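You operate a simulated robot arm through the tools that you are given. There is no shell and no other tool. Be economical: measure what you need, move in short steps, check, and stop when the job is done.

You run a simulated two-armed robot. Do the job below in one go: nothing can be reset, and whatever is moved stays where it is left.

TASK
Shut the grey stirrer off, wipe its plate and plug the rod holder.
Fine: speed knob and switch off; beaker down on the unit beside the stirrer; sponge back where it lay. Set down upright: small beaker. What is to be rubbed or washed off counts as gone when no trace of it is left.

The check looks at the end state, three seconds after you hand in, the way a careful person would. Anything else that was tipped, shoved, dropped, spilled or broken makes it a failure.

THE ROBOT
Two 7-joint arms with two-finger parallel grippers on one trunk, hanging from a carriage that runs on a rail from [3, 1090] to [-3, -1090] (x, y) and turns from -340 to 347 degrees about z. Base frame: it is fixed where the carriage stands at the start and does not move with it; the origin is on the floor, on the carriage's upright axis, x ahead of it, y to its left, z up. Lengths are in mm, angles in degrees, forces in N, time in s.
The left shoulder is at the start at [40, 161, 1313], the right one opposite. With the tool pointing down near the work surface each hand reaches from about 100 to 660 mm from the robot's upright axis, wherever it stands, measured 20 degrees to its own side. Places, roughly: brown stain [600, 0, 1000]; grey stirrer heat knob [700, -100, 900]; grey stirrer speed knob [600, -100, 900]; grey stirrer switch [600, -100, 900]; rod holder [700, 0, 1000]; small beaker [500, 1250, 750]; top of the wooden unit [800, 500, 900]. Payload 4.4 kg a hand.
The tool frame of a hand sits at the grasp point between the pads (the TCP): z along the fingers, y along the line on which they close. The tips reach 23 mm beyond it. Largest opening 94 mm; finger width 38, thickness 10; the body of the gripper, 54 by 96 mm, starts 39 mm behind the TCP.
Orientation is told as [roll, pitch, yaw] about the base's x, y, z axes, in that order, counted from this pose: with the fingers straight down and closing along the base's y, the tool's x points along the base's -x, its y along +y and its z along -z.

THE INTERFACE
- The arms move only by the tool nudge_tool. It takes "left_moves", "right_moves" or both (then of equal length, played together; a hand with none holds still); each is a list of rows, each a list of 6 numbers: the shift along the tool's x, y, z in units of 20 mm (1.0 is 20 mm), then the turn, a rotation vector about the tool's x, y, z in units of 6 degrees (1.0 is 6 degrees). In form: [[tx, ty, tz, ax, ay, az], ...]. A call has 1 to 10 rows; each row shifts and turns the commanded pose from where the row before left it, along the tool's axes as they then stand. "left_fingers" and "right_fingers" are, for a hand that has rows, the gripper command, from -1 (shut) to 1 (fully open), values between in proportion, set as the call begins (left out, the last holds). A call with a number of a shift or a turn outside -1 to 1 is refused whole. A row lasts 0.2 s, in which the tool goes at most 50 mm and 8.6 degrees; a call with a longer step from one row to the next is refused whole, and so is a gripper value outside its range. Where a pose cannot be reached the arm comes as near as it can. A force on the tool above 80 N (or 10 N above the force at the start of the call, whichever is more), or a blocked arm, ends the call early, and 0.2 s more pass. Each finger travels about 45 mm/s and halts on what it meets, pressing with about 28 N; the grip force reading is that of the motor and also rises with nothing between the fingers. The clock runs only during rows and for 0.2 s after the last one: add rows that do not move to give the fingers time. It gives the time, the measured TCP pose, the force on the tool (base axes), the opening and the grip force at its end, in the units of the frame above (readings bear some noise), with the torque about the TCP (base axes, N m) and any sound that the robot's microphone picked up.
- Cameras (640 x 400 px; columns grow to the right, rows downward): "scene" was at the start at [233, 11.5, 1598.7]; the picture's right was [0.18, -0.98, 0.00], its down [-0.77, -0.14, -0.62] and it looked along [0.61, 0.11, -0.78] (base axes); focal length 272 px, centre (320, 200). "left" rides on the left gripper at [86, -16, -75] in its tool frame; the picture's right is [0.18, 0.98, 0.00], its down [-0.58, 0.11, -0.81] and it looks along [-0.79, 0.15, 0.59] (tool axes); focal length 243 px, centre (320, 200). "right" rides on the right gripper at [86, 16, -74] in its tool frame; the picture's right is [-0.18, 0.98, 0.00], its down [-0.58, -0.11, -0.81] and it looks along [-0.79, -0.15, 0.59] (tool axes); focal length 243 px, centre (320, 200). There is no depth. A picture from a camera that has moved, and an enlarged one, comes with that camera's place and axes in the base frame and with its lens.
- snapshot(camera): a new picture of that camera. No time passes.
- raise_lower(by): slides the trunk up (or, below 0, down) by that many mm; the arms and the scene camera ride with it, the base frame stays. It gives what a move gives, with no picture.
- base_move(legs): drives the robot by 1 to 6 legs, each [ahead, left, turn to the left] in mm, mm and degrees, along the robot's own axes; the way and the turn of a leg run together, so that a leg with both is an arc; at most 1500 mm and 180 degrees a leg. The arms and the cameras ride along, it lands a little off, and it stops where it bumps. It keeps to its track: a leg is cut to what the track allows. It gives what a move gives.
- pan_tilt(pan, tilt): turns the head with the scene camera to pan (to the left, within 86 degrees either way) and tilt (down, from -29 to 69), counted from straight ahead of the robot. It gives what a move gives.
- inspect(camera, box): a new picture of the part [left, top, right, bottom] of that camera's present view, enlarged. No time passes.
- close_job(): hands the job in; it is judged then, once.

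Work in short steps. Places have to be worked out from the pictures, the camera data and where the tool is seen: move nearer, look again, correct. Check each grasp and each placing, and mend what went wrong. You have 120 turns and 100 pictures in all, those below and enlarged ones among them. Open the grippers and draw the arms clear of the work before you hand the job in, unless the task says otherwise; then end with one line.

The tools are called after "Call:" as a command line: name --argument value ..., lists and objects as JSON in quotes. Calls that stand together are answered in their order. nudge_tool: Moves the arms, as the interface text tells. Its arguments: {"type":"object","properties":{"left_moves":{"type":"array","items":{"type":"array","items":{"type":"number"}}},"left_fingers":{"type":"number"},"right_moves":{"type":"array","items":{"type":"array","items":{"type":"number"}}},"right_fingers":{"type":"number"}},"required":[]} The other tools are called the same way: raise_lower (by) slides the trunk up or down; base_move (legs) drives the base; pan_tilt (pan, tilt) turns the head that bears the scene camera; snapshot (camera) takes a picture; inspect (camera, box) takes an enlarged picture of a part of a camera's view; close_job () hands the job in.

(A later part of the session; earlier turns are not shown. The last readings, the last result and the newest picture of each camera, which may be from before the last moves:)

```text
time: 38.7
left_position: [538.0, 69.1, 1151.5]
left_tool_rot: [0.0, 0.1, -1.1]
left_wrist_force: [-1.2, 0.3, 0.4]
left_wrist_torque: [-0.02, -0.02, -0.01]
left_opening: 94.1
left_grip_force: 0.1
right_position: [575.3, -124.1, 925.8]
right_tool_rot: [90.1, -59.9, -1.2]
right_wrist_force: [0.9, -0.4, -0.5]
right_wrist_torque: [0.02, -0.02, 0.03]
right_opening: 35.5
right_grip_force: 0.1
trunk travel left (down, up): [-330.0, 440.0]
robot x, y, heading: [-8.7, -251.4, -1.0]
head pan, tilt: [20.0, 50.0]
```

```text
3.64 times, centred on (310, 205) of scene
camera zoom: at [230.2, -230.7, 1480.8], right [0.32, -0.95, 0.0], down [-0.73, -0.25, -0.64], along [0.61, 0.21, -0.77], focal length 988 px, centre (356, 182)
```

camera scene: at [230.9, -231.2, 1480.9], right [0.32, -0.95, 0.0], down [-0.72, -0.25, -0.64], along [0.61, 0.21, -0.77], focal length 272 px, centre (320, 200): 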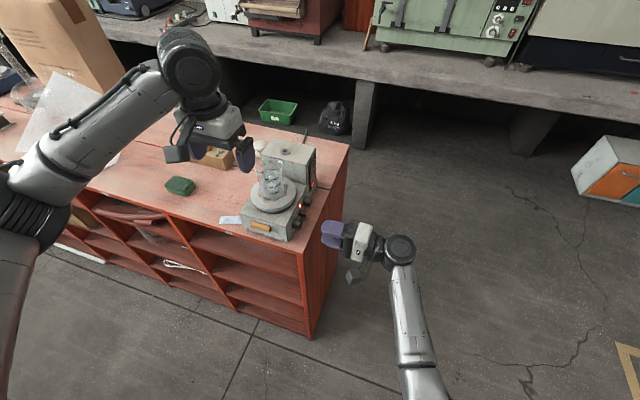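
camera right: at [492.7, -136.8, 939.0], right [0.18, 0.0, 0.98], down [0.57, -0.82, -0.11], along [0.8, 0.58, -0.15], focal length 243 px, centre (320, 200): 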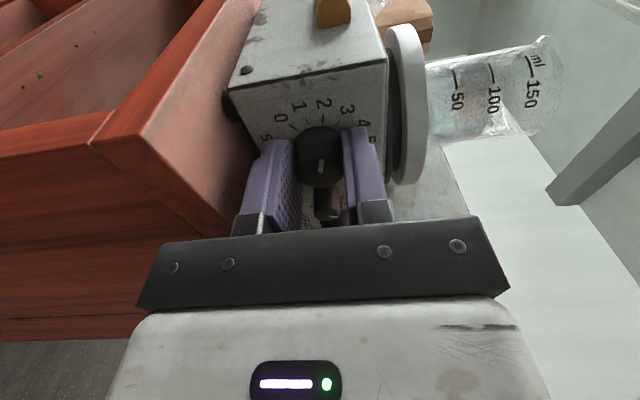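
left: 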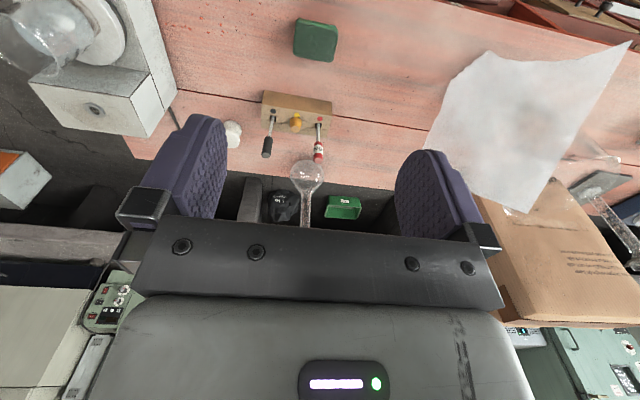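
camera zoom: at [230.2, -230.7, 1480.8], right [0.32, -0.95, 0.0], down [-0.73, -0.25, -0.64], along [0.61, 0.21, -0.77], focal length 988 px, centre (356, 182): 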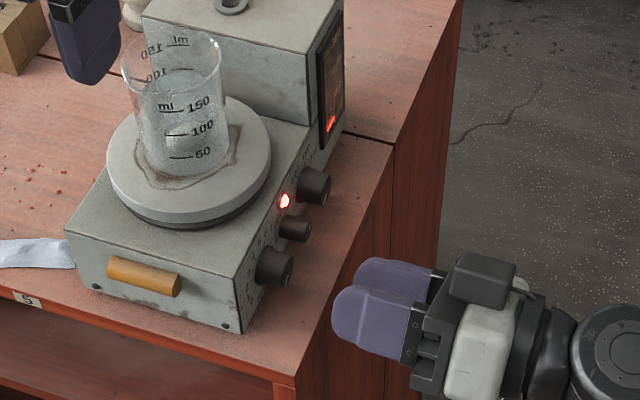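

Speed is at 0 and the stirrer has not shifted. Next the switch: I roll the hand +90° and move it in front of the switch (x≈618).

Call:
nudge_tool --right_moves '[[0, 0, 0, 0, 0, 1], [0, 0, 0, 0, 0, 1], [0, 0, 0, 0, 0, 1], [0, 0, 0, 0, 0, 1], [0, 0, 0, 0, 0, 1], [0, 0, 0, 0, 0, 1], [0, 0, 0, 0, 0, 1], [0, 0, 0, 0, 0, 1]]' --right_fingers -0.43

Call:
nudge_tool --right_moves '[[0, 0, 0, 0, 0, 1], [0, 0, 0, 0, 0, 1], [0, 0, 0, 0, 0, 1], [0, 0, 0, 0, 0, 1], [0, 0, 0, 0, 0, 1], [0, 0, 0, 0, 0, 1], [0, 0, 0, 0, 0, 1], [-0.93, 0.39, 0, 0, 0, 0], [-0.93, 0.39, 0, 0, 0, 0], [0, 0, 0, 0, 0, 0]]'

Call:
inspect --camera "right" --box '[200, 0, 440, 180]'

Call:
inspect --camera "scene" --box '[240, 150, 380, 260]'

```text
time: 40.5
left_position: [539.4, 68.4, 1152.2]
left_tool_rot: [-0.1, 0.0, -1.1]
left_wrist_force: [0.1, -0.6, -0.6]
left_wrist_torque: [0.02, 0.0, 0.01]
left_opening: 94.0
left_grip_force: 0.0
right_position: [580.5, -127.2, 925.7]
right_tool_rot: [89.9, -11.9, -1.1]
right_wrist_force: [-0.3, 0.1, 0.0]
right_wrist_torque: [0.0, 0.03, -0.01]
right_opening: 27.1
right_grip_force: 0.0
trunk travel left (down, up): [-330.0, 440.0]
robot x, y, heading: [-1.1, -248.5, -1.4]
head pan, tilt: [20.0, 50.0]
```

```text
time: 42.7
left_position: [538.5, 68.0, 1151.4]
left_tool_rot: [0.0, 0.1, -1.1]
left_wrist_force: [0.4, -0.6, -0.1]
left_wrist_torque: [-0.04, 0.01, 0.04]
left_opening: 94.2
left_grip_force: 0.0
right_position: [620.9, -129.3, 919.2]
right_tool_rot: [89.9, 29.9, -1.2]
right_wrist_force: [-0.9, -0.3, -0.5]
right_wrist_torque: [-0.03, -0.03, -0.02]
right_opening: 26.8
right_grip_force: 0.1
trunk travel left (down, up): [-330.0, 440.0]
robot x, y, heading: [0.9, -251.2, -1.1]
head pan, tilt: [20.0, 50.0]
```

```text
2.22 times, centred on (320, 90) of right
camera zoom: at [551.4, -202.0, 975.4], right [0.65, -0.01, 0.76], down [0.43, -0.81, -0.39], along [0.62, 0.58, -0.53], focal length 539 px, centre (320, 444)
```

zoom: 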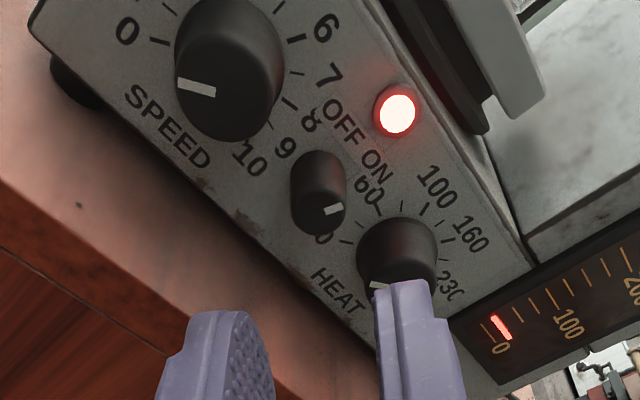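

```text
3.64 times, centred on (310, 205) of scene
camera zoom: at [230.7, -231.0, 1480.8], right [0.32, -0.95, 0.0], down [-0.73, -0.25, -0.64], along [0.61, 0.21, -0.77], focal length 988 px, centre (356, 182)
```

zoom: 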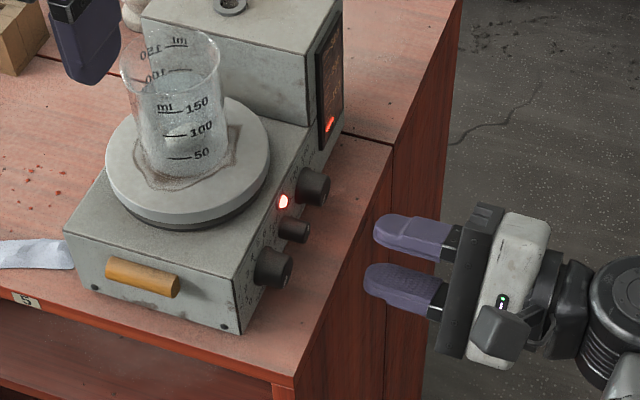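

Closing axis is well aligned with the switch. I advance 62 mm.

Call:
nudge_tool --right_moves '[[0, 0, 0.7, 0, 0, 0], [0, 0, 0.7, 0, 0, 0], [0, 0, 0.7, 0, 0, 0], [0, 0, 0.6, 0, 0, 0], [0, 0, 0.4, 0, 0, 0], [0, 0, 0, 0, 0, 0]]'

Call:
inspect --camera "right" --box '[200, 60, 440, 240]'

```text
time: 44.1
left_position: [538.5, 57.8, 1147.5]
left_tool_rot: [-0.5, 0.1, -1.1]
left_wrist_force: [-0.1, 0.9, 0.0]
left_wrist_torque: [0.01, 0.04, -0.03]
left_opening: 94.1
left_grip_force: 0.1
right_position: [622.4, -81.6, 917.3]
right_tool_rot: [89.4, 30.0, -1.7]
right_wrist_force: [-17.8, -56.5, 16.8]
right_wrist_torque: [0.74, -0.58, -0.91]
right_opening: 28.9
right_grip_force: 2.5
trunk travel left (down, up): [-330.0, 440.0]
robot x, y, heading: [-0.5, -252.2, -1.4]
head pan, tilt: [20.0, 50.0]
```

```text
2.22 times, centred on (320, 150) of right
camera zoom: at [552.7, -153.9, 975.1], right [0.65, -0.01, 0.76], down [0.43, -0.82, -0.38], along [0.63, 0.57, -0.53], focal length 539 px, centre (320, 311)
```

zoom: 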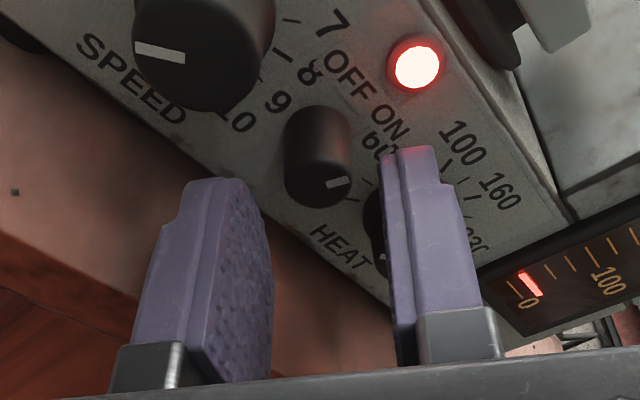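

Blocked: the upper finger touches the heat knob, so I'm ~6 mm too far in +x and the roll is unhelpful. I back off, roll to vertical closing, and shift −x.

Call:
nudge_tool --right_moves '[[0, 0, -1, 0, 0, 0], [0, 0, -1, 0, 0, 0], [0.3, 0, -0.3, 0, 0, 0], [0, 0, 0, 0, 0, -1], [0, 0, 0, 0, 0, -1], [0, 0, 0, 0, 0, -1], [0, 0, 0, 0, 0, -1], [0, 0, 0, 0, 0, -1], [0, 0, 0, 0, 0, 0]]'

Call:
inspect --camera "right" --box '[200, 30, 440, 210]'

```text
time: 46.1
left_position: [539.0, 68.6, 1150.5]
left_tool_rot: [-0.1, -0.1, -1.1]
left_wrist_force: [0.4, -0.2, -0.2]
left_wrist_torque: [0.04, -0.02, 0.02]
left_opening: 94.2
left_grip_force: 0.0
right_position: [615.3, -110.9, 923.5]
right_tool_rot: [90.0, 0.0, -1.0]
right_wrist_force: [0.0, 0.5, 0.2]
right_wrist_torque: [0.02, -0.02, 0.0]
right_opening: 27.0
right_grip_force: 0.1
trunk travel left (down, up): [-330.0, 440.0]
robot x, y, heading: [-1.4, -250.1, -1.2]
head pan, tilt: [20.0, 50.0]
```

```text
2.22 times, centred on (320, 120) of right
camera zoom: at [526.3, -182.8, 939.2], right [0.18, 0.0, 0.98], down [0.57, -0.82, -0.11], along [0.8, 0.58, -0.15], focal length 539 px, centre (320, 378)
```

zoom: 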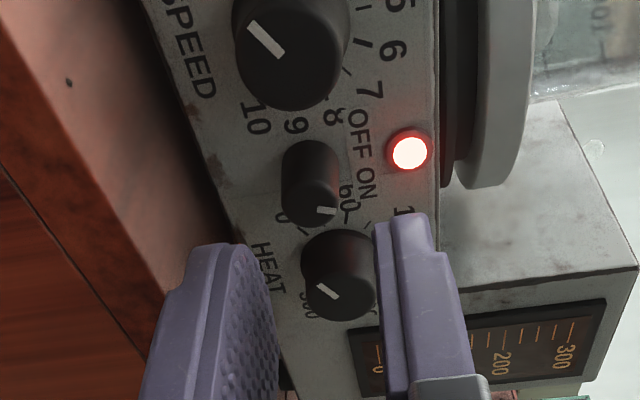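

Triangulated switch face: (617, −58, 920). I correct 2 mm in x, −3 mm in z, then advance 45 mm.

Call:
nudge_tool --right_moves '[[-0.08, -0.16, 0, 0, 0, 0], [0, 0, 0.65, 0, 0, 0], [0, 0, 0.6, 0, 0, 0], [0, 0, 0.6, 0, 0, 0], [0, 0, 0.4, 0, 0, 0], [0, 0, 0, 0, 0, 0]]'

Call:
inspect --camera "right" --box '[200, 60, 440, 240]'

```text
time: 47.5
left_position: [539.9, 68.1, 1152.3]
left_tool_rot: [0.0, 0.1, -1.2]
left_wrist_force: [0.2, -0.3, 0.5]
left_wrist_torque: [-0.04, -0.01, -0.04]
left_opening: 94.1
left_grip_force: 0.0
right_position: [619.5, -66.9, 920.0]
right_tool_rot: [90.1, 0.0, -1.1]
right_wrist_force: [0.2, 0.0, 0.4]
right_wrist_torque: [0.0, 0.01, -0.01]
right_opening: 26.7
right_grip_force: 0.0
trunk travel left (down, up): [-330.0, 440.0]
robot x, y, heading: [-1.9, -249.9, -1.0]
head pan, tilt: [20.0, 50.0]
```

```text
2.22 times, centred on (320, 150) of right
camera zoom: at [529.0, -138.8, 935.8], right [0.18, 0.0, 0.98], down [0.57, -0.82, -0.11], along [0.8, 0.58, -0.15], focal length 539 px, centre (320, 311)
```

zoom: 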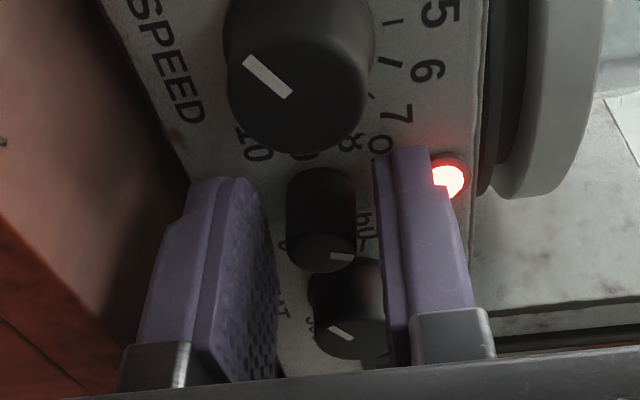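

The switch sits between the tips without contact. I close, settle, and turn counter-clockwise 24°.

Call:
nudge_tool --right_moves '[[0, 0, 0, 0, 0, 0], [0, 0, 0, 0, 0, 0], [0, 0, 0, 0, 0, -1], [0, 0, 0, 0, 0, -1], [0, 0, 0, 0, 0, -1], [0, 0, 0, 0, 0, -1], [0, 0, 0, 0, 0, 0]]' --right_fingers -1

Call:
inspect --camera "right" --box '[200, 60, 440, 240]'

```text
time: 49.1
left_position: [540.0, 68.0, 1151.3]
left_tool_rot: [0.0, 0.0, -1.1]
left_wrist_force: [0.1, -0.4, 0.0]
left_wrist_torque: [-0.01, 0.02, 0.03]
left_opening: 93.7
left_grip_force: 0.0
right_position: [617.7, -65.7, 919.7]
right_tool_rot: [89.9, -24.0, -1.3]
right_wrist_force: [11.2, 1.2, -17.0]
right_wrist_torque: [0.7, 0.0, -1.14]
right_opening: 16.7
right_grip_force: 44.8
trunk travel left (down, up): [-330.0, 440.0]
robot x, y, heading: [1.6, -247.0, -1.2]
head pan, tilt: [20.0, 50.0]
```

```text
2.22 times, centred on (320, 150) of right
camera zoom: at [529.9, -138.6, 898.9], right [-0.23, 0.01, 0.97], down [0.56, -0.82, 0.14], along [0.8, 0.57, 0.19], focal length 539 px, centre (320, 311)
```

zoom: 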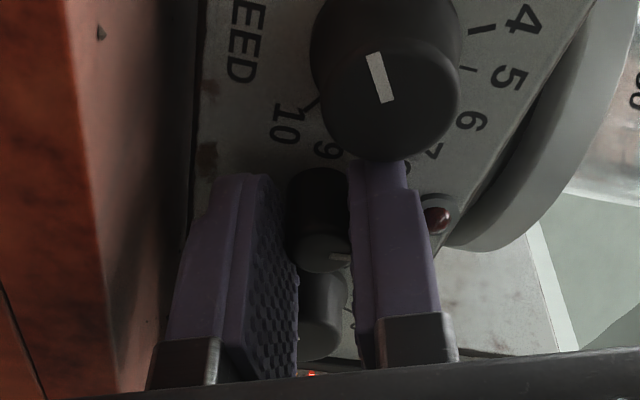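

The lamp is off already. I release and back out to see where the switch stands.

Call:
nudge_tool --right_moves '[[0, 0, 0, 0, 0, 0], [0, 0, 0, 0, 0, 0], [0, 0, -1, 0, 0, 0], [0, 0, -1, 0, 0, 0], [0, 0, -1, 0, 0, 0], [0, 0, 0, 0, 0, 0]]' --right_fingers -0.43

Call:
inspect --camera "right" --box '[200, 0, 440, 180]'

```text
time: 50.5
left_position: [540.1, 67.6, 1151.7]
left_tool_rot: [0.0, 0.0, -1.1]
left_wrist_force: [-0.5, 0.3, -0.2]
left_wrist_torque: [-0.02, -0.01, 0.01]
left_opening: 94.0
left_grip_force: 0.1
right_position: [615.1, -126.6, 919.4]
right_tool_rot: [89.9, -24.0, -1.2]
right_wrist_force: [0.0, 0.5, -0.4]
right_wrist_torque: [0.0, 0.04, 0.0]
right_opening: 27.0
right_grip_force: 0.1
trunk travel left (down, up): [-330.0, 440.0]
robot x, y, heading: [0.7, -247.9, -1.1]
head pan, tilt: [20.0, 50.0]
```

```text
2.22 times, centred on (320, 90) of right
camera zoom: at [527.3, -198.6, 898.7], right [-0.23, 0.0, 0.97], down [0.56, -0.82, 0.14], along [0.8, 0.58, 0.19], focal length 539 px, centre (320, 444)
```

zoom: 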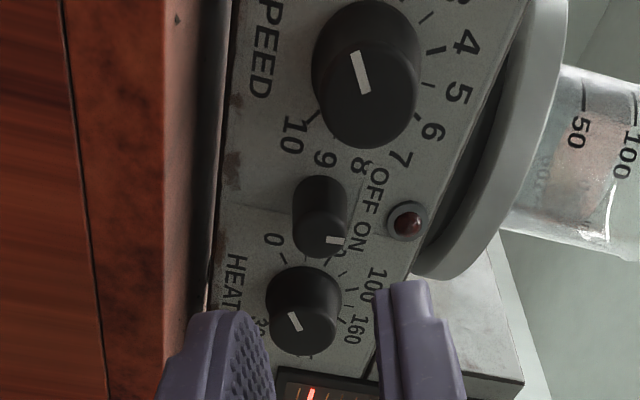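

Lamp off and the pointer at OFF. I withdraw the right hand well clear, then shift the base to put the left hand over the beaker.

Call:
nudge_tool --right_moves '[[0, 0, -1, 0, 0, 0], [0, 0, -1, 0, 0, 0], [0, 0, -1, 0, 0, 0], [0, 0, -1, 0, 0, 0], [0, 0, -1, 0, 0, 0], [0, 0, -1, 0, 0, 0], [0, 0, -1, 0, 0, 0], [0, 0, -1, 0, 0, 0], [0, 0, -1, 0, 0, 0], [0, 0, -1, 0, 0, 0]]'

Call:
raise_lower --by 80

Call:
base_move --legs '[[0, 80, 1]]'

Call:
pan_tilt --pan 20 --tilt 50

Call:
snapshot --camera "scene"

Call:
snapshot --camera "left"

```text
time: 52.7
left_position: [539.1, 67.8, 1151.4]
left_tool_rot: [0.0, 0.0, -1.2]
left_wrist_force: [0.5, 0.1, 0.2]
left_wrist_torque: [-0.01, 0.0, 0.04]
left_opening: 93.8
left_grip_force: 0.1
right_position: [610.3, -327.8, 922.0]
right_tool_rot: [90.1, -24.0, -1.1]
right_wrist_force: [-0.2, 0.2, -0.6]
right_wrist_torque: [0.04, 0.02, -0.02]
right_opening: 26.6
right_grip_force: 0.1
trunk travel left (down, up): [-330.0, 440.0]
robot x, y, heading: [1.1, -252.7, -1.1]
head pan, tilt: [20.0, 50.0]
```

```text
time: 53.9
left_position: [540.2, 67.3, 1231.4]
left_tool_rot: [0.0, -0.1, -1.1]
left_wrist_force: [0.6, 0.0, -0.6]
left_wrist_torque: [-0.01, -0.05, -0.01]
left_opening: 93.9
left_grip_force: 0.1
right_position: [610.2, -327.1, 1000.8]
right_tool_rot: [90.0, -24.0, -1.2]
right_wrist_force: [0.0, -0.4, -0.3]
right_wrist_torque: [-0.01, 0.01, -0.05]
right_opening: 26.7
right_grip_force: 0.0
trunk travel left (down, up): [-410.0, 360.0]
robot x, y, heading: [0.9, -252.5, -1.2]
head pan, tilt: [20.0, 50.0]
```

```text
time: 55.0
left_position: [532.5, 157.3, 1231.2]
left_tool_rot: [0.0, 0.0, -0.1]
left_wrist_force: [0.1, 0.0, 0.4]
left_wrist_torque: [-0.05, -0.01, -0.01]
left_opening: 93.8
left_grip_force: 0.1
right_position: [613.3, -235.0, 1000.1]
right_tool_rot: [90.0, -24.0, 0.1]
right_wrist_force: [0.7, -0.1, 0.3]
right_wrist_torque: [0.01, 0.03, -0.02]
right_opening: 27.1
right_grip_force: 0.0
trunk travel left (down, up): [-410.0, 360.0]
robot x, y, heading: [-1.5, -171.4, -0.2]
head pan, tilt: [20.0, 50.0]
```

```text
time: 55.5
left_position: [532.7, 156.8, 1230.4]
left_tool_rot: [0.0, 0.0, 0.0]
left_wrist_force: [-0.7, -0.2, 0.7]
left_wrist_torque: [0.0, 0.03, -0.03]
left_opening: 94.1
left_grip_force: 0.0
right_position: [611.6, -236.4, 1000.3]
right_tool_rot: [90.0, -24.0, 0.0]
right_wrist_force: [0.5, 0.1, -0.4]
right_wrist_torque: [-0.02, -0.01, -0.01]
right_opening: 27.0
right_grip_force: 0.2
trunk travel left (down, up): [-410.0, 360.0]
robot x, y, heading: [-1.0, -174.7, 0.1]
head pan, tilt: [20.0, 50.0]
```

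```text
58 pictures are left
camera scene: at [230.6, -148.2, 1560.9], right [0.34, -0.94, 0.0], down [-0.72, -0.26, -0.64], along [0.6, 0.22, -0.77], focal length 272 px, centre (320, 200)
```

scene: 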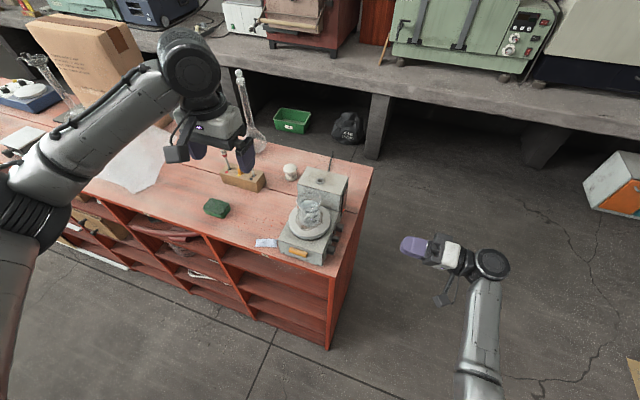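

```text
57 pictures are left
camera left: at [447.1, 141.0, 1304.6], right [-0.18, 0.98, 0.0], down [0.58, 0.11, 0.81], along [0.79, 0.15, -0.59], focal length 243 px, centre (320, 200)
```

left: 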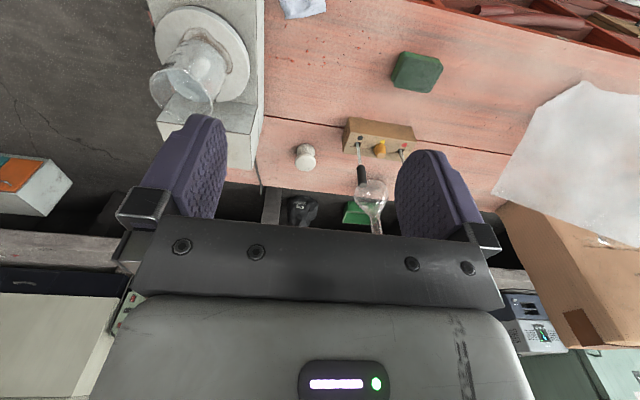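

I enlarge both views on the beaker and plate to triangulate.

Call:
inspect --camera "left" --box '[130, 0, 290, 130]'

Call:
inspect --camera "scene" --box '[200, 150, 360, 270]'

```text
3.08 times, centred on (210, 65) of left
camera zoom: at [447.1, 141.0, 1304.6], right [-0.18, 0.98, 0.0], down [0.58, 0.11, 0.81], along [0.79, 0.15, -0.59], focal length 746 px, centre (658, 615)
```

zoom: 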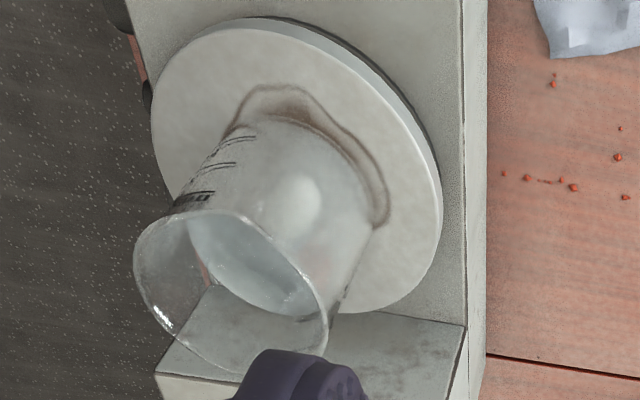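

```text
3.33 times, centred on (280, 210) of scene
camera zoom: at [230.6, -148.2, 1560.9], right [0.34, -0.94, 0.0], down [-0.72, -0.26, -0.64], along [0.6, 0.22, -0.77], focal length 906 px, centre (453, 167)
```

zoom: 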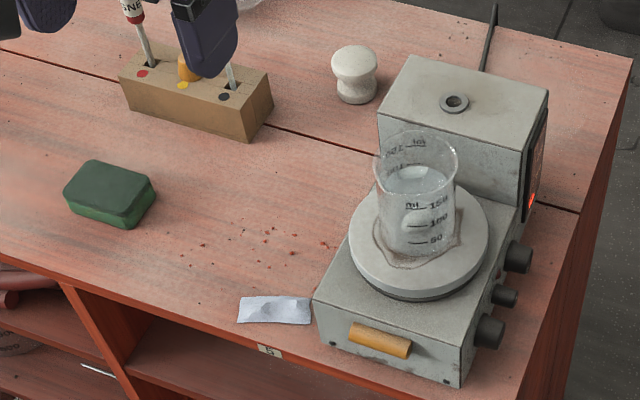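

Plate centre ≈(611,19.5), plate z≈968; beaker ≈60 mm wide, rim z≈1068. I move the left hand above it.

Call:
nudge_tool --left_moves '[[-0.57, -0.98, 0, 0, 0, 0], [-0.57, -0.98, 0, 0, 0, 0], [-0.57, -0.98, 0, 0, 0, 0], [-0.57, -0.98, 0, 0, 0, 0], [-0.57, -0.98, 0, 0, 0, 0], [-0.57, -0.98, 0, 0, 0, 0], [-0.57, -0.98, 0, 0, 0, 0], [0, 0, 1, 0, 0, 0], [0, 0, 1, 0, 0, 0], [0, 0, 0.5, 0, 0, 0]]' --left_fingers 1

Call:
inspect --camera "scene" --box '[220, 90, 380, 270]'

Call:
snapshot --camera "left"

```text
time: 57.8
left_position: [613.9, 19.6, 1180.8]
left_tool_rot: [0.0, -0.1, 0.0]
left_wrist_force: [-0.2, 0.3, -0.4]
left_wrist_torque: [0.01, 0.0, -0.04]
left_opening: 94.2
left_grip_force: 0.0
right_position: [611.9, -234.7, 1000.9]
right_tool_rot: [90.0, -24.0, 0.0]
right_wrist_force: [0.2, -0.2, 0.7]
right_wrist_torque: [-0.02, 0.0, -0.06]
right_opening: 26.7
right_grip_force: 0.1
trunk travel left (down, up): [-410.0, 360.0]
robot x, y, heading: [1.1, -169.6, 0.0]
head pan, tilt: [20.0, 50.0]
```

```text
2.22 times, centred on (300, 180) of scene
camera zoom: at [230.6, -148.2, 1560.9], right [0.34, -0.94, 0.0], down [-0.72, -0.26, -0.64], along [0.6, 0.22, -0.77], focal length 604 px, centre (364, 244)
```

zoom: 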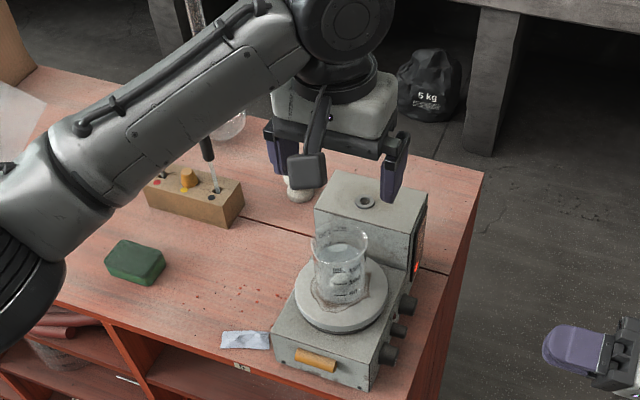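

```text
53 pictures are left
camera left: at [527.4, 3.5, 1253.8], right [-0.18, 0.98, 0.0], down [0.58, 0.11, 0.81], along [0.79, 0.15, -0.59], focal length 243 px, centre (320, 200)
```

left: 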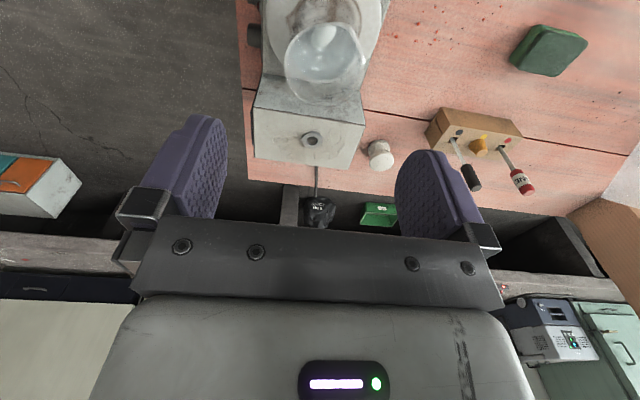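

Rim centre ≈(609,24). I correct 4 mm each way and descend to z≈1036, stopping if touched.

Call:
nudge_tool --left_moves '[[0.2, 0.2, 0.5, 0, 0, 0], [0, 0, 0.9, 0, 0, 0], [0, 0, 0.9, 0, 0, 0], [0, 0, 0.9, 0, 0, 0], [0, 0, 0.8, 0, 0, 0], [0, 0, 0.8, 0, 0, 0], [0, 0, 0.8, 0, 0, 0], [0, 0, 0.8, 0, 0, 0], [0, 0, 0.7, 0, 0, 0], [0, 0, 0, 0, 0, 0]]'

Call:
snapshot --camera "left"

Call:
inspect --camera "scene" --box '[240, 120, 380, 270]'

```text
time: 60.0
left_position: [609.9, 23.5, 1038.3]
left_tool_rot: [0.1, 0.1, 0.0]
left_wrist_force: [-0.7, 0.4, -0.7]
left_wrist_torque: [-0.02, -0.01, 0.02]
left_opening: 93.8
left_grip_force: 0.0
right_position: [612.9, -235.9, 1001.2]
right_tool_rot: [89.9, -24.0, 0.1]
right_wrist_force: [-0.1, 0.5, 0.0]
right_wrist_torque: [0.04, 0.0, 0.01]
right_opening: 26.8
right_grip_force: 0.1
trunk travel left (down, up): [-410.0, 360.0]
robot x, y, heading: [-2.5, -169.2, -0.1]
head pan, tilt: [20.0, 50.0]
```

```text
52 pictures are left
camera left: at [523.0, 7.2, 1111.1], right [-0.18, 0.98, 0.0], down [0.58, 0.11, 0.81], along [0.79, 0.15, -0.59], focal length 243 px, centre (320, 200)
```

left: 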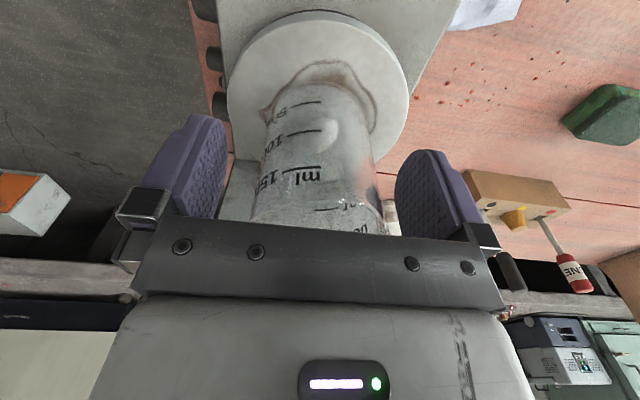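

```text
2.67 times, centred on (310, 195) of scene
camera zoom: at [230.7, -148.2, 1561.0], right [0.34, -0.94, 0.0], down [-0.72, -0.26, -0.64], along [0.6, 0.22, -0.77], focal length 725 px, centre (347, 213)
```

zoom: 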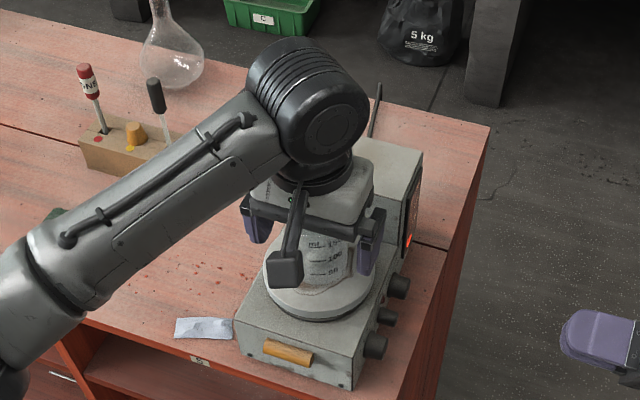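

Beaker is centred between the fingers with no contact. I close gently.

Call:
nudge_tool --left_moves '[[0, 0, 0, 0, 0, 0], [0, 0, 0, 0, 0, 0], [0, 0, 0, 0, 0, 0], [0, 0, 0, 0, 0, 0], [0, 0, 0, 0, 0, 0]]' --left_fingers -0.6

```text
time: 61.1
left_position: [609.1, 22.5, 1039.4]
left_tool_rot: [0.0, -0.1, 0.0]
left_wrist_force: [-0.3, -0.9, 0.3]
left_wrist_torque: [-0.03, 0.04, 0.05]
left_opening: 58.4
left_grip_force: 27.9
right_position: [613.7, -236.5, 1000.7]
right_tool_rot: [89.9, -24.1, -0.1]
right_wrist_force: [0.2, -0.6, 0.3]
right_wrist_torque: [0.03, 0.01, 0.03]
right_opening: 26.8
right_grip_force: 0.1
trunk travel left (down, up): [-410.0, 360.0]
robot x, y, heading: [-5.8, -170.0, -0.1]
head pan, tilt: [20.0, 50.0]
```

Held at 58 mm. I lift slowly 40 mm while drawing the right hand further back.

Call:
nudge_tool --left_moves '[[0, 0, -0.2, 0, 0, 0], [0, 0, -0.2, 0, 0, 0], [0, 0, -0.2, 0, 0, 0], [0, 0, -0.2, 0, 0, 0], [0, 0, -0.2, 0, 0, 0], [0, 0, -0.2, 0, 0, 0], [0, 0, -0.2, 0, 0, 0], [0, 0, -0.2, 0, 0, 0], [0, 0, -0.2, 0, 0, 0], [0, 0, -0.2, 0, 0, 0]]' --right_moves '[[0, 0, -1, 0, 0, 0], [0, 0, -1, 0, 0, 0], [0, 0, -1, 0, 0, 0], [0, 0, -1, 0, 0, 0], [0, 0, -1, 0, 0, 0], [0, 0, -1, 0, 0, 0], [0, 0, -1, 0, 0, 0], [0, 0, -1, 0, 0, 0], [0, 0, 0, 0, 0, 0], [0, 0, 0, 0, 0, 0]]'

Call:
snapshot --camera "left"

```text
time: 63.4
left_position: [609.4, 24.7, 1079.9]
left_tool_rot: [0.1, 0.2, -0.1]
left_wrist_force: [-0.5, 0.2, -1.0]
left_wrist_torque: [-0.02, 0.0, -0.01]
left_opening: 58.4
left_grip_force: 27.8
right_position: [613.5, -393.4, 1000.1]
right_tool_rot: [89.9, -23.9, 0.0]
right_wrist_force: [-0.3, 0.5, 0.8]
right_wrist_torque: [-0.02, 0.0, 0.04]
right_opening: 26.3
right_grip_force: 0.1
trunk travel left (down, up): [-410.0, 360.0]
robot x, y, heading: [-0.6, -170.3, 0.0]
head pan, tilt: [20.0, 50.0]
```

```text
50 pictures are left
camera left: at [522.9, 7.9, 1152.2], right [-0.18, 0.98, 0.0], down [0.58, 0.11, 0.81], along [0.79, 0.15, -0.59], focal length 243 px, centre (320, 200)
```

left: 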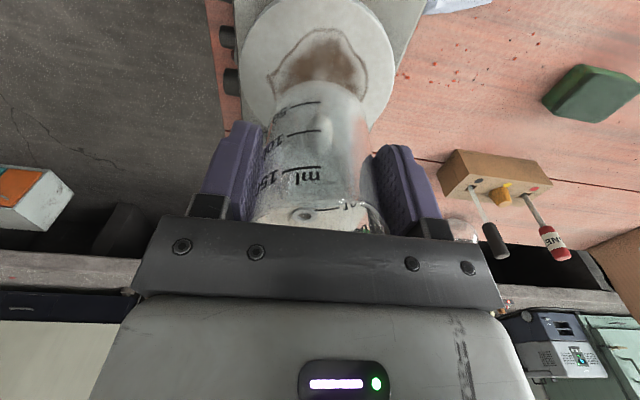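

The beaker is up and the stain visible below. I drive the base left in two gentle legs.

Call:
base_move --legs '[[0, 75, 0], [0, 75, 0]]'

Call:
snapshot --camera "scene"

Call:
snapshot --camera "left"

```text
time: 65.0
left_position: [609.9, 175.7, 1079.9]
left_tool_rot: [0.0, 0.0, 0.1]
left_wrist_force: [-0.2, 0.6, -1.5]
left_wrist_torque: [-0.03, 0.0, 0.02]
left_opening: 58.5
left_grip_force: 28.1
right_position: [613.1, -242.9, 999.4]
right_tool_rot: [90.0, -24.0, -0.1]
right_wrist_force: [0.2, -0.2, -0.3]
right_wrist_torque: [-0.01, -0.01, 0.02]
right_opening: 26.7
right_grip_force: 0.1
trunk travel left (down, up): [-410.0, 360.0]
robot x, y, heading: [-0.3, -20.3, 0.1]
head pan, tilt: [20.0, 50.0]
```

```text
49 pictures are left
camera scene: at [231.0, 3.4, 1560.9], right [0.34, -0.94, 0.0], down [-0.72, -0.26, -0.64], along [0.6, 0.22, -0.77], focal length 272 px, centre (320, 200)
```

scene: 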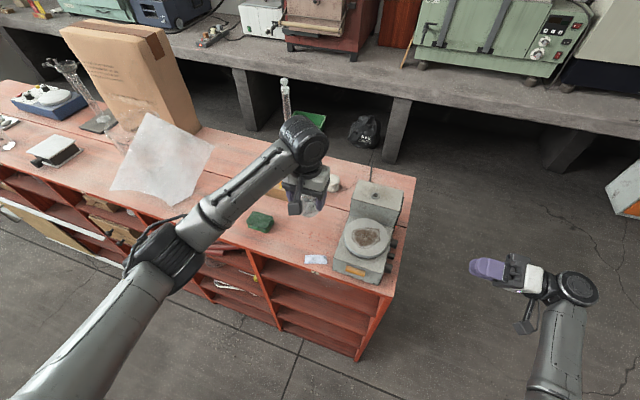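

```text
48 pictures are left
camera left: at [523.4, 159.7, 1152.2], right [-0.18, 0.98, 0.0], down [0.58, 0.11, 0.81], along [0.79, 0.15, -0.59], focal length 243 px, centre (320, 200)
```

left: 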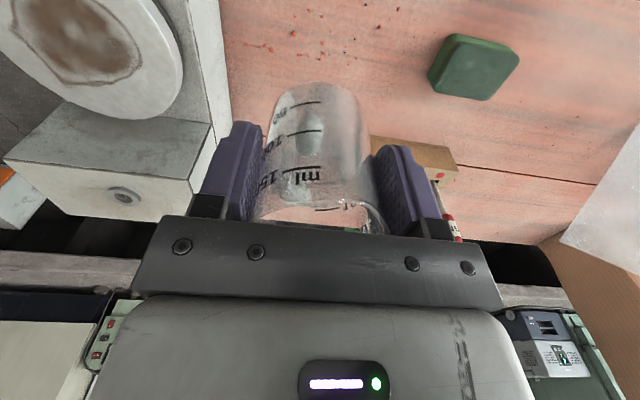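

The spot is clear. I shift +x 30 mm and descend to just above the surface.

Call:
nudge_tool --left_moves '[[-0.5, 0, 0.5, 0, 0, 0], [-0.5, 0, 0.5, 0, 0, 0], [-0.5, 0, 0.5, 0, 0, 0], [0, 0, 0.5, 0, 0, 0], [0, 0, 0.5, 0, 0, 0], [0, 0, 0.5, 0, 0, 0], [0, 0, 0.5, 0, 0, 0], [0, 0, 0.5, 0, 0, 0], [0, 0, 0.5, 0, 0, 0], [0, 0, 0.3, 0, 0, 0]]'

Call:
inspect --camera "scene" --box '[240, 130, 400, 290]'

```text
time: 67.2
left_position: [639.0, 174.0, 983.2]
left_tool_rot: [0.0, 0.1, 0.1]
left_wrist_force: [0.2, 0.4, -1.3]
left_wrist_torque: [0.0, -0.01, -0.02]
left_opening: 58.6
left_grip_force: 27.9
right_position: [613.3, -243.0, 999.0]
right_tool_rot: [90.1, -24.0, 0.0]
right_wrist_force: [0.0, -0.6, 0.3]
right_wrist_torque: [-0.01, 0.0, 0.01]
right_opening: 26.6
right_grip_force: 0.0
trunk travel left (down, up): [-410.0, 360.0]
robot x, y, heading: [-1.3, -22.0, -0.1]
head pan, tilt: [20.0, 50.0]
```

```text
2.50 times, centred on (320, 210) of scene
camera zoom: at [231.0, 2.9, 1560.9], right [0.34, -0.94, 0.0], down [-0.72, -0.26, -0.64], along [0.6, 0.22, -0.77], focal length 679 px, centre (320, 175)
```

zoom: 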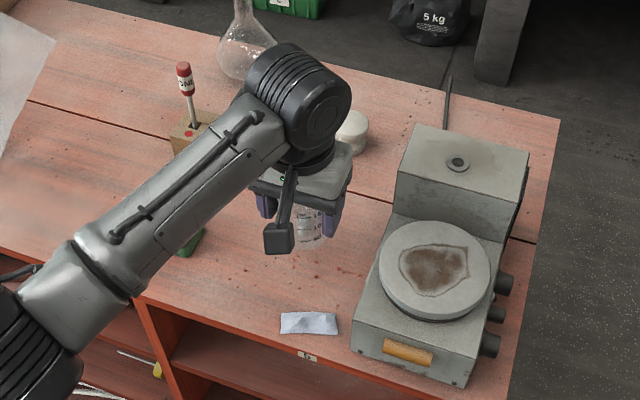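

Base of the beaker should be about 10–20 mm above the wood. I step down 2–3 mm at a time, watching force.

Call:
nudge_tool --left_moves '[[0, 0, 0.15, 0, 0, 0], [0, 0, 0.15, 0, 0, 0], [0, 0, 0.15, 0, 0, 0], [0, 0, 0, 0, 0, 0]]'

Call:
nudge_tool --left_moves '[[0, 0, 0.12, 0, 0, 0], [0, 0, 0.12, 0, 0, 0], [0, 0, 0, 0, 0, 0]]'

```text
time: 68.2
left_position: [639.2, 173.8, 973.8]
left_tool_rot: [0.0, 0.0, 0.0]
left_wrist_force: [0.4, -1.6, -1.5]
left_wrist_torque: [-0.02, 0.03, 0.01]
left_opening: 58.7
left_grip_force: 27.5
right_position: [612.7, -244.1, 999.5]
right_tool_rot: [90.1, -24.1, 0.0]
right_wrist_force: [0.2, 0.1, -0.2]
right_wrist_torque: [-0.01, 0.02, -0.02]
right_opening: 26.7
right_grip_force: 0.1
trunk travel left (down, up): [-410.0, 360.0]
robot x, y, heading: [-0.7, -21.6, -0.2]
head pan, tilt: [20.0, 50.0]
```

```text
time: 69.0
left_position: [638.5, 175.0, 967.9]
left_tool_rot: [-0.1, 0.1, 0.0]
left_wrist_force: [1.0, -0.6, -1.8]
left_wrist_torque: [-0.02, 0.0, 0.02]
left_opening: 58.7
left_grip_force: 27.9
right_position: [612.0, -243.1, 1001.0]
right_tool_rot: [89.9, -24.0, -0.1]
right_wrist_force: [0.4, 0.5, -0.2]
right_wrist_torque: [0.02, -0.02, -0.03]
right_opening: 27.0
right_grip_force: 0.0
trunk travel left (down, up): [-410.0, 360.0]
robot x, y, heading: [-0.1, -24.5, -0.2]
head pan, tilt: [20.0, 50.0]
```

No contact yet; I continue in small steps.

Call:
nudge_tool --left_moves '[[0, 0, 0.12, 0, 0, 0], [0, 0, 0.12, 0, 0, 0], [0, 0, 0, 0, 0, 0]]'

Call:
nudge_tool --left_moves '[[0, 0, 0.12, 0, 0, 0], [0, 0, 0.12, 0, 0, 0], [0, 0, 0, 0, 0, 0]]'

Call:
snapshot --camera "left"

```text
time: 69.8
left_position: [639.1, 175.3, 963.5]
left_tool_rot: [0.0, 0.0, -0.1]
left_wrist_force: [0.0, -0.4, -1.6]
left_wrist_torque: [0.01, 0.02, -0.01]
left_opening: 58.7
left_grip_force: 27.6
right_position: [612.6, -242.8, 999.3]
right_tool_rot: [89.9, -24.0, 0.0]
right_wrist_force: [-0.5, -0.6, -0.4]
right_wrist_torque: [0.02, 0.01, 0.01]
right_opening: 26.6
right_grip_force: 0.2
trunk travel left (down, up): [-410.0, 360.0]
robot x, y, heading: [-2.9, -21.5, -0.0]
head pan, tilt: [20.0, 50.0]
```

```text
time: 70.6
left_position: [639.5, 174.9, 957.5]
left_tool_rot: [0.0, -0.1, 0.1]
left_wrist_force: [-0.6, 0.4, -1.6]
left_wrist_torque: [0.01, -0.01, -0.03]
left_opening: 58.8
left_grip_force: 28.3
right_position: [613.3, -244.5, 999.3]
right_tool_rot: [90.0, -24.0, 0.0]
right_wrist_force: [-0.4, -0.2, -1.0]
right_wrist_torque: [0.0, -0.01, -0.02]
right_opening: 26.7
right_grip_force: 0.0
trunk travel left (down, up): [-410.0, 360.0]
robot x, y, heading: [-1.3, -22.0, 0.0]
head pan, tilt: [20.0, 50.0]
```

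```text
46 pictures are left
camera left: at [553.5, 159.1, 1031.6], right [-0.18, 0.98, 0.0], down [0.58, 0.11, 0.81], along [0.79, 0.15, -0.59], focal length 243 px, centre (320, 200)
```

left: 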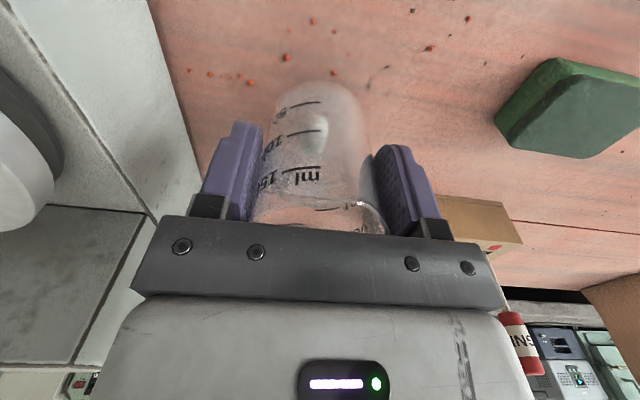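

Still above the wood (force unchanged). I continue down in small steps.

Call:
nudge_tool --left_moves '[[0, 0, 0.12, 0, 0, 0], [0, 0, 0.12, 0, 0, 0], [0, 0, 0.12, 0, 0, 0], [0, 0, 0, 0, 0, 0]]'

Call:
nudge_tool --left_moves '[[0, 0, 0.12, 0, 0, 0], [0, 0, 0.12, 0, 0, 0], [0, 0, 0, 0, 0, 0]]'

```text
time: 71.6
left_position: [639.5, 175.4, 951.9]
left_tool_rot: [0.0, 0.1, 0.1]
left_wrist_force: [0.5, -0.5, -2.2]
left_wrist_torque: [-0.01, -0.02, -0.02]
left_opening: 58.7
left_grip_force: 27.7
right_position: [613.1, -244.2, 999.9]
right_tool_rot: [90.0, -24.1, 0.0]
right_wrist_force: [0.1, -0.1, -0.6]
right_wrist_torque: [0.07, 0.02, 0.0]
right_opening: 26.6
right_grip_force: 0.0
trunk travel left (down, up): [-410.0, 360.0]
robot x, y, heading: [1.2, -24.0, 0.1]
head pan, tilt: [20.0, 50.0]
```

```text
time: 72.4
left_position: [638.7, 174.3, 948.1]
left_tool_rot: [0.0, 0.1, 0.1]
left_wrist_force: [-0.3, 0.1, -1.4]
left_wrist_torque: [0.0, 0.01, -0.01]
left_opening: 58.5
left_grip_force: 27.7
right_position: [613.3, -244.0, 1000.2]
right_tool_rot: [90.1, -24.0, 0.0]
right_wrist_force: [0.6, 0.2, -0.3]
right_wrist_torque: [0.02, 0.01, 0.01]
right_opening: 27.1
right_grip_force: 0.0
trunk travel left (down, up): [-410.0, 360.0]
robot x, y, heading: [-2.7, -20.0, -0.2]
head pan, tilt: [20.0, 50.0]
```

Continuing down.

Call:
nudge_tool --left_moves '[[0, 0, 0.1, 0, 0, 0], [0, 0, 0.1, 0, 0, 0], [0, 0, 0.1, 0, 0, 0], [0, 0, 0, 0, 0, 0]]'

Call:
inspect --camera "scene" --box '[280, 170, 350, 240]'

```text
time: 73.4
left_position: [639.6, 174.8, 941.1]
left_tool_rot: [-0.1, 0.1, 0.0]
left_wrist_force: [0.2, 0.7, -1.3]
left_wrist_torque: [-0.04, 0.0, 0.01]
left_opening: 58.3
left_grip_force: 28.2
right_position: [613.3, -243.8, 999.9]
right_tool_rot: [90.1, -24.0, 0.1]
right_wrist_force: [0.8, -0.9, 0.1]
right_wrist_torque: [-0.01, 0.01, -0.03]
right_opening: 26.7
right_grip_force: 0.1
trunk travel left (down, up): [-410.0, 360.0]
robot x, y, heading: [1.8, -16.6, -0.1]
head pan, tilt: [20.0, 50.0]
```

```text
5.71 times, centred on (315, 205) of scene
camera zoom: at [231.0, 3.0, 1560.9], right [0.34, -0.94, 0.0], down [-0.72, -0.26, -0.64], along [0.6, 0.22, -0.77], focal length 1553 px, centre (349, 171)
```

zoom: 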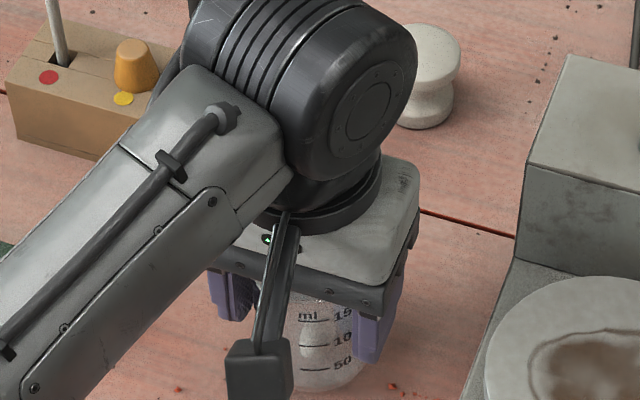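

Close to the wood now; continuing with 1.5 mm steps.

Call:
nudge_tool --left_moves '[[0, 0, 0.08, 0, 0, 0], [0, 0, 0.08, 0, 0, 0], [0, 0, 0, 0, 0, 0]]'

Call:
nudge_tool --left_moves '[[0, 0, 0.08, 0, 0, 0], [0, 0, 0.08, 0, 0, 0], [0, 0, 0, 0, 0, 0]]'

Call:
nudge_tool --left_moves '[[0, 0, 0.08, 0, 0, 0], [0, 0, 0.08, 0, 0, 0], [0, 0, 0, 0, 0, 0]]'

```text
time: 74.2
left_position: [639.5, 175.0, 937.7]
left_tool_rot: [0.0, 0.0, 0.0]
left_wrist_force: [-0.7, -0.9, -0.9]
left_wrist_torque: [0.01, 0.04, -0.03]
left_opening: 58.5
left_grip_force: 28.4
right_position: [612.7, -243.2, 1000.1]
right_tool_rot: [90.0, -24.0, 0.0]
right_wrist_force: [0.1, -0.5, -0.1]
right_wrist_torque: [-0.01, 0.05, -0.01]
right_opening: 26.9
right_grip_force: 0.1
trunk travel left (down, up): [-410.0, 360.0]
robot x, y, heading: [0.3, -20.0, -0.2]
head pan, tilt: [20.0, 50.0]
```

```text
time: 75.0
left_position: [640.7, 173.9, 935.4]
left_tool_rot: [-0.1, 0.0, 0.0]
left_wrist_force: [0.2, 0.3, -0.7]
left_wrist_torque: [0.01, -0.01, -0.04]
left_opening: 58.7
left_grip_force: 28.6
right_position: [613.0, -243.3, 999.1]
right_tool_rot: [90.0, -24.0, 0.0]
right_wrist_force: [0.4, 0.0, -0.4]
right_wrist_torque: [-0.01, 0.03, -0.02]
right_opening: 26.8
right_grip_force: 0.1
trunk travel left (down, up): [-410.0, 360.0]
robot x, y, heading: [3.4, -17.5, -0.1]
head pan, tilt: [20.0, 50.0]
```

```text
time: 75.8
left_position: [641.0, 174.0, 934.1]
left_tool_rot: [-0.1, -0.1, 0.0]
left_wrist_force: [-6.6, -1.5, 18.2]
left_wrist_torque: [-0.03, 0.15, -0.06]
left_opening: 58.5
left_grip_force: 28.2
right_position: [614.1, -244.3, 999.9]
right_tool_rot: [90.0, -24.0, -0.1]
right_wrist_force: [0.2, 0.1, 0.9]
right_wrist_torque: [0.02, -0.01, 0.01]
right_opening: 26.7
right_grip_force: 0.0
trunk travel left (down, up): [-410.0, 360.0]
robot x, y, heading: [-0.2, -20.9, -0.3]
head pan, tilt: [20.0, 50.0]
```

Contact (18 N). I ease up 1.5 mm and open, then rise straight up.

Call:
nudge_tool --left_moves '[[0, 0, -0.08, 0, 0, 0], [0, 0, 0, 0, 0, 0]]'

Call:
nudge_tool --left_moves '[[0, 0, 0, 0, 0, 0], [0, 0, 0, 0, 0, 0], [0, 0, 0, 0, 0, 0], [0, 0, -0.5, 0, 0, 0], [0, 0, -1, 0, 0, 0], [0, 0, -1, 0, 0, 0], [0, 0, -1, 0, 0, 0], [0, 0, -1, 0, 0, 0], [0, 0, -1, 0, 0, 0], [0, 0, -1, 0, 0, 0]]' --left_fingers 1

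Call:
snapshot --camera "left"

```text
time: 76.4
left_position: [641.6, 175.2, 934.0]
left_tool_rot: [0.0, 0.0, -0.1]
left_wrist_force: [3.2, -1.2, 5.5]
left_wrist_torque: [-0.07, -0.37, -0.04]
left_opening: 58.8
left_grip_force: 28.6
right_position: [614.5, -243.7, 1000.3]
right_tool_rot: [90.0, -24.1, 0.0]
right_wrist_force: [0.5, -0.3, 0.6]
right_wrist_torque: [-0.04, 0.03, -0.01]
right_opening: 26.7
right_grip_force: 0.0
trunk travel left (down, up): [-410.0, 360.0]
robot x, y, heading: [-1.8, -20.5, -0.0]
head pan, tilt: [20.0, 50.0]
```

```text
time: 78.6
left_position: [641.1, 174.6, 1062.3]
left_tool_rot: [0.0, 0.1, 0.1]
left_wrist_force: [0.1, 0.2, 0.1]
left_wrist_torque: [0.05, -0.03, 0.01]
left_opening: 93.9
left_grip_force: 0.1
right_position: [612.9, -243.5, 999.5]
right_tool_rot: [90.1, -24.0, 0.1]
right_wrist_force: [0.3, -0.3, 0.3]
right_wrist_torque: [-0.03, 0.03, 0.0]
right_opening: 26.8
right_grip_force: 0.2
trunk travel left (down, up): [-410.0, 360.0]
robot x, y, heading: [-3.5, -18.5, 0.3]
head pan, tilt: [20.0, 50.0]
```

```text
44 pictures are left
camera left: at [555.3, 158.1, 1135.4], right [-0.18, 0.98, 0.0], down [0.58, 0.11, 0.81], along [0.79, 0.15, -0.59], focal length 243 px, centre (320, 200)
```

left: 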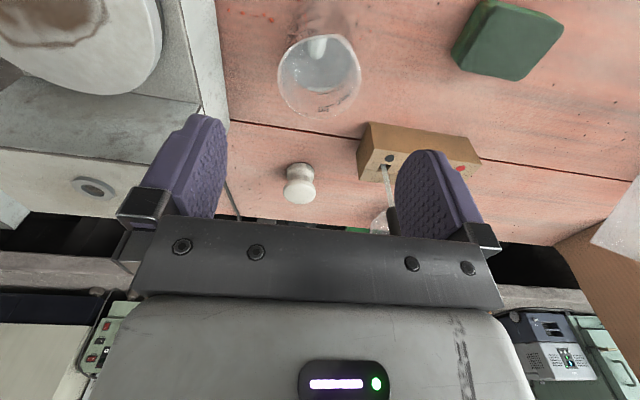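

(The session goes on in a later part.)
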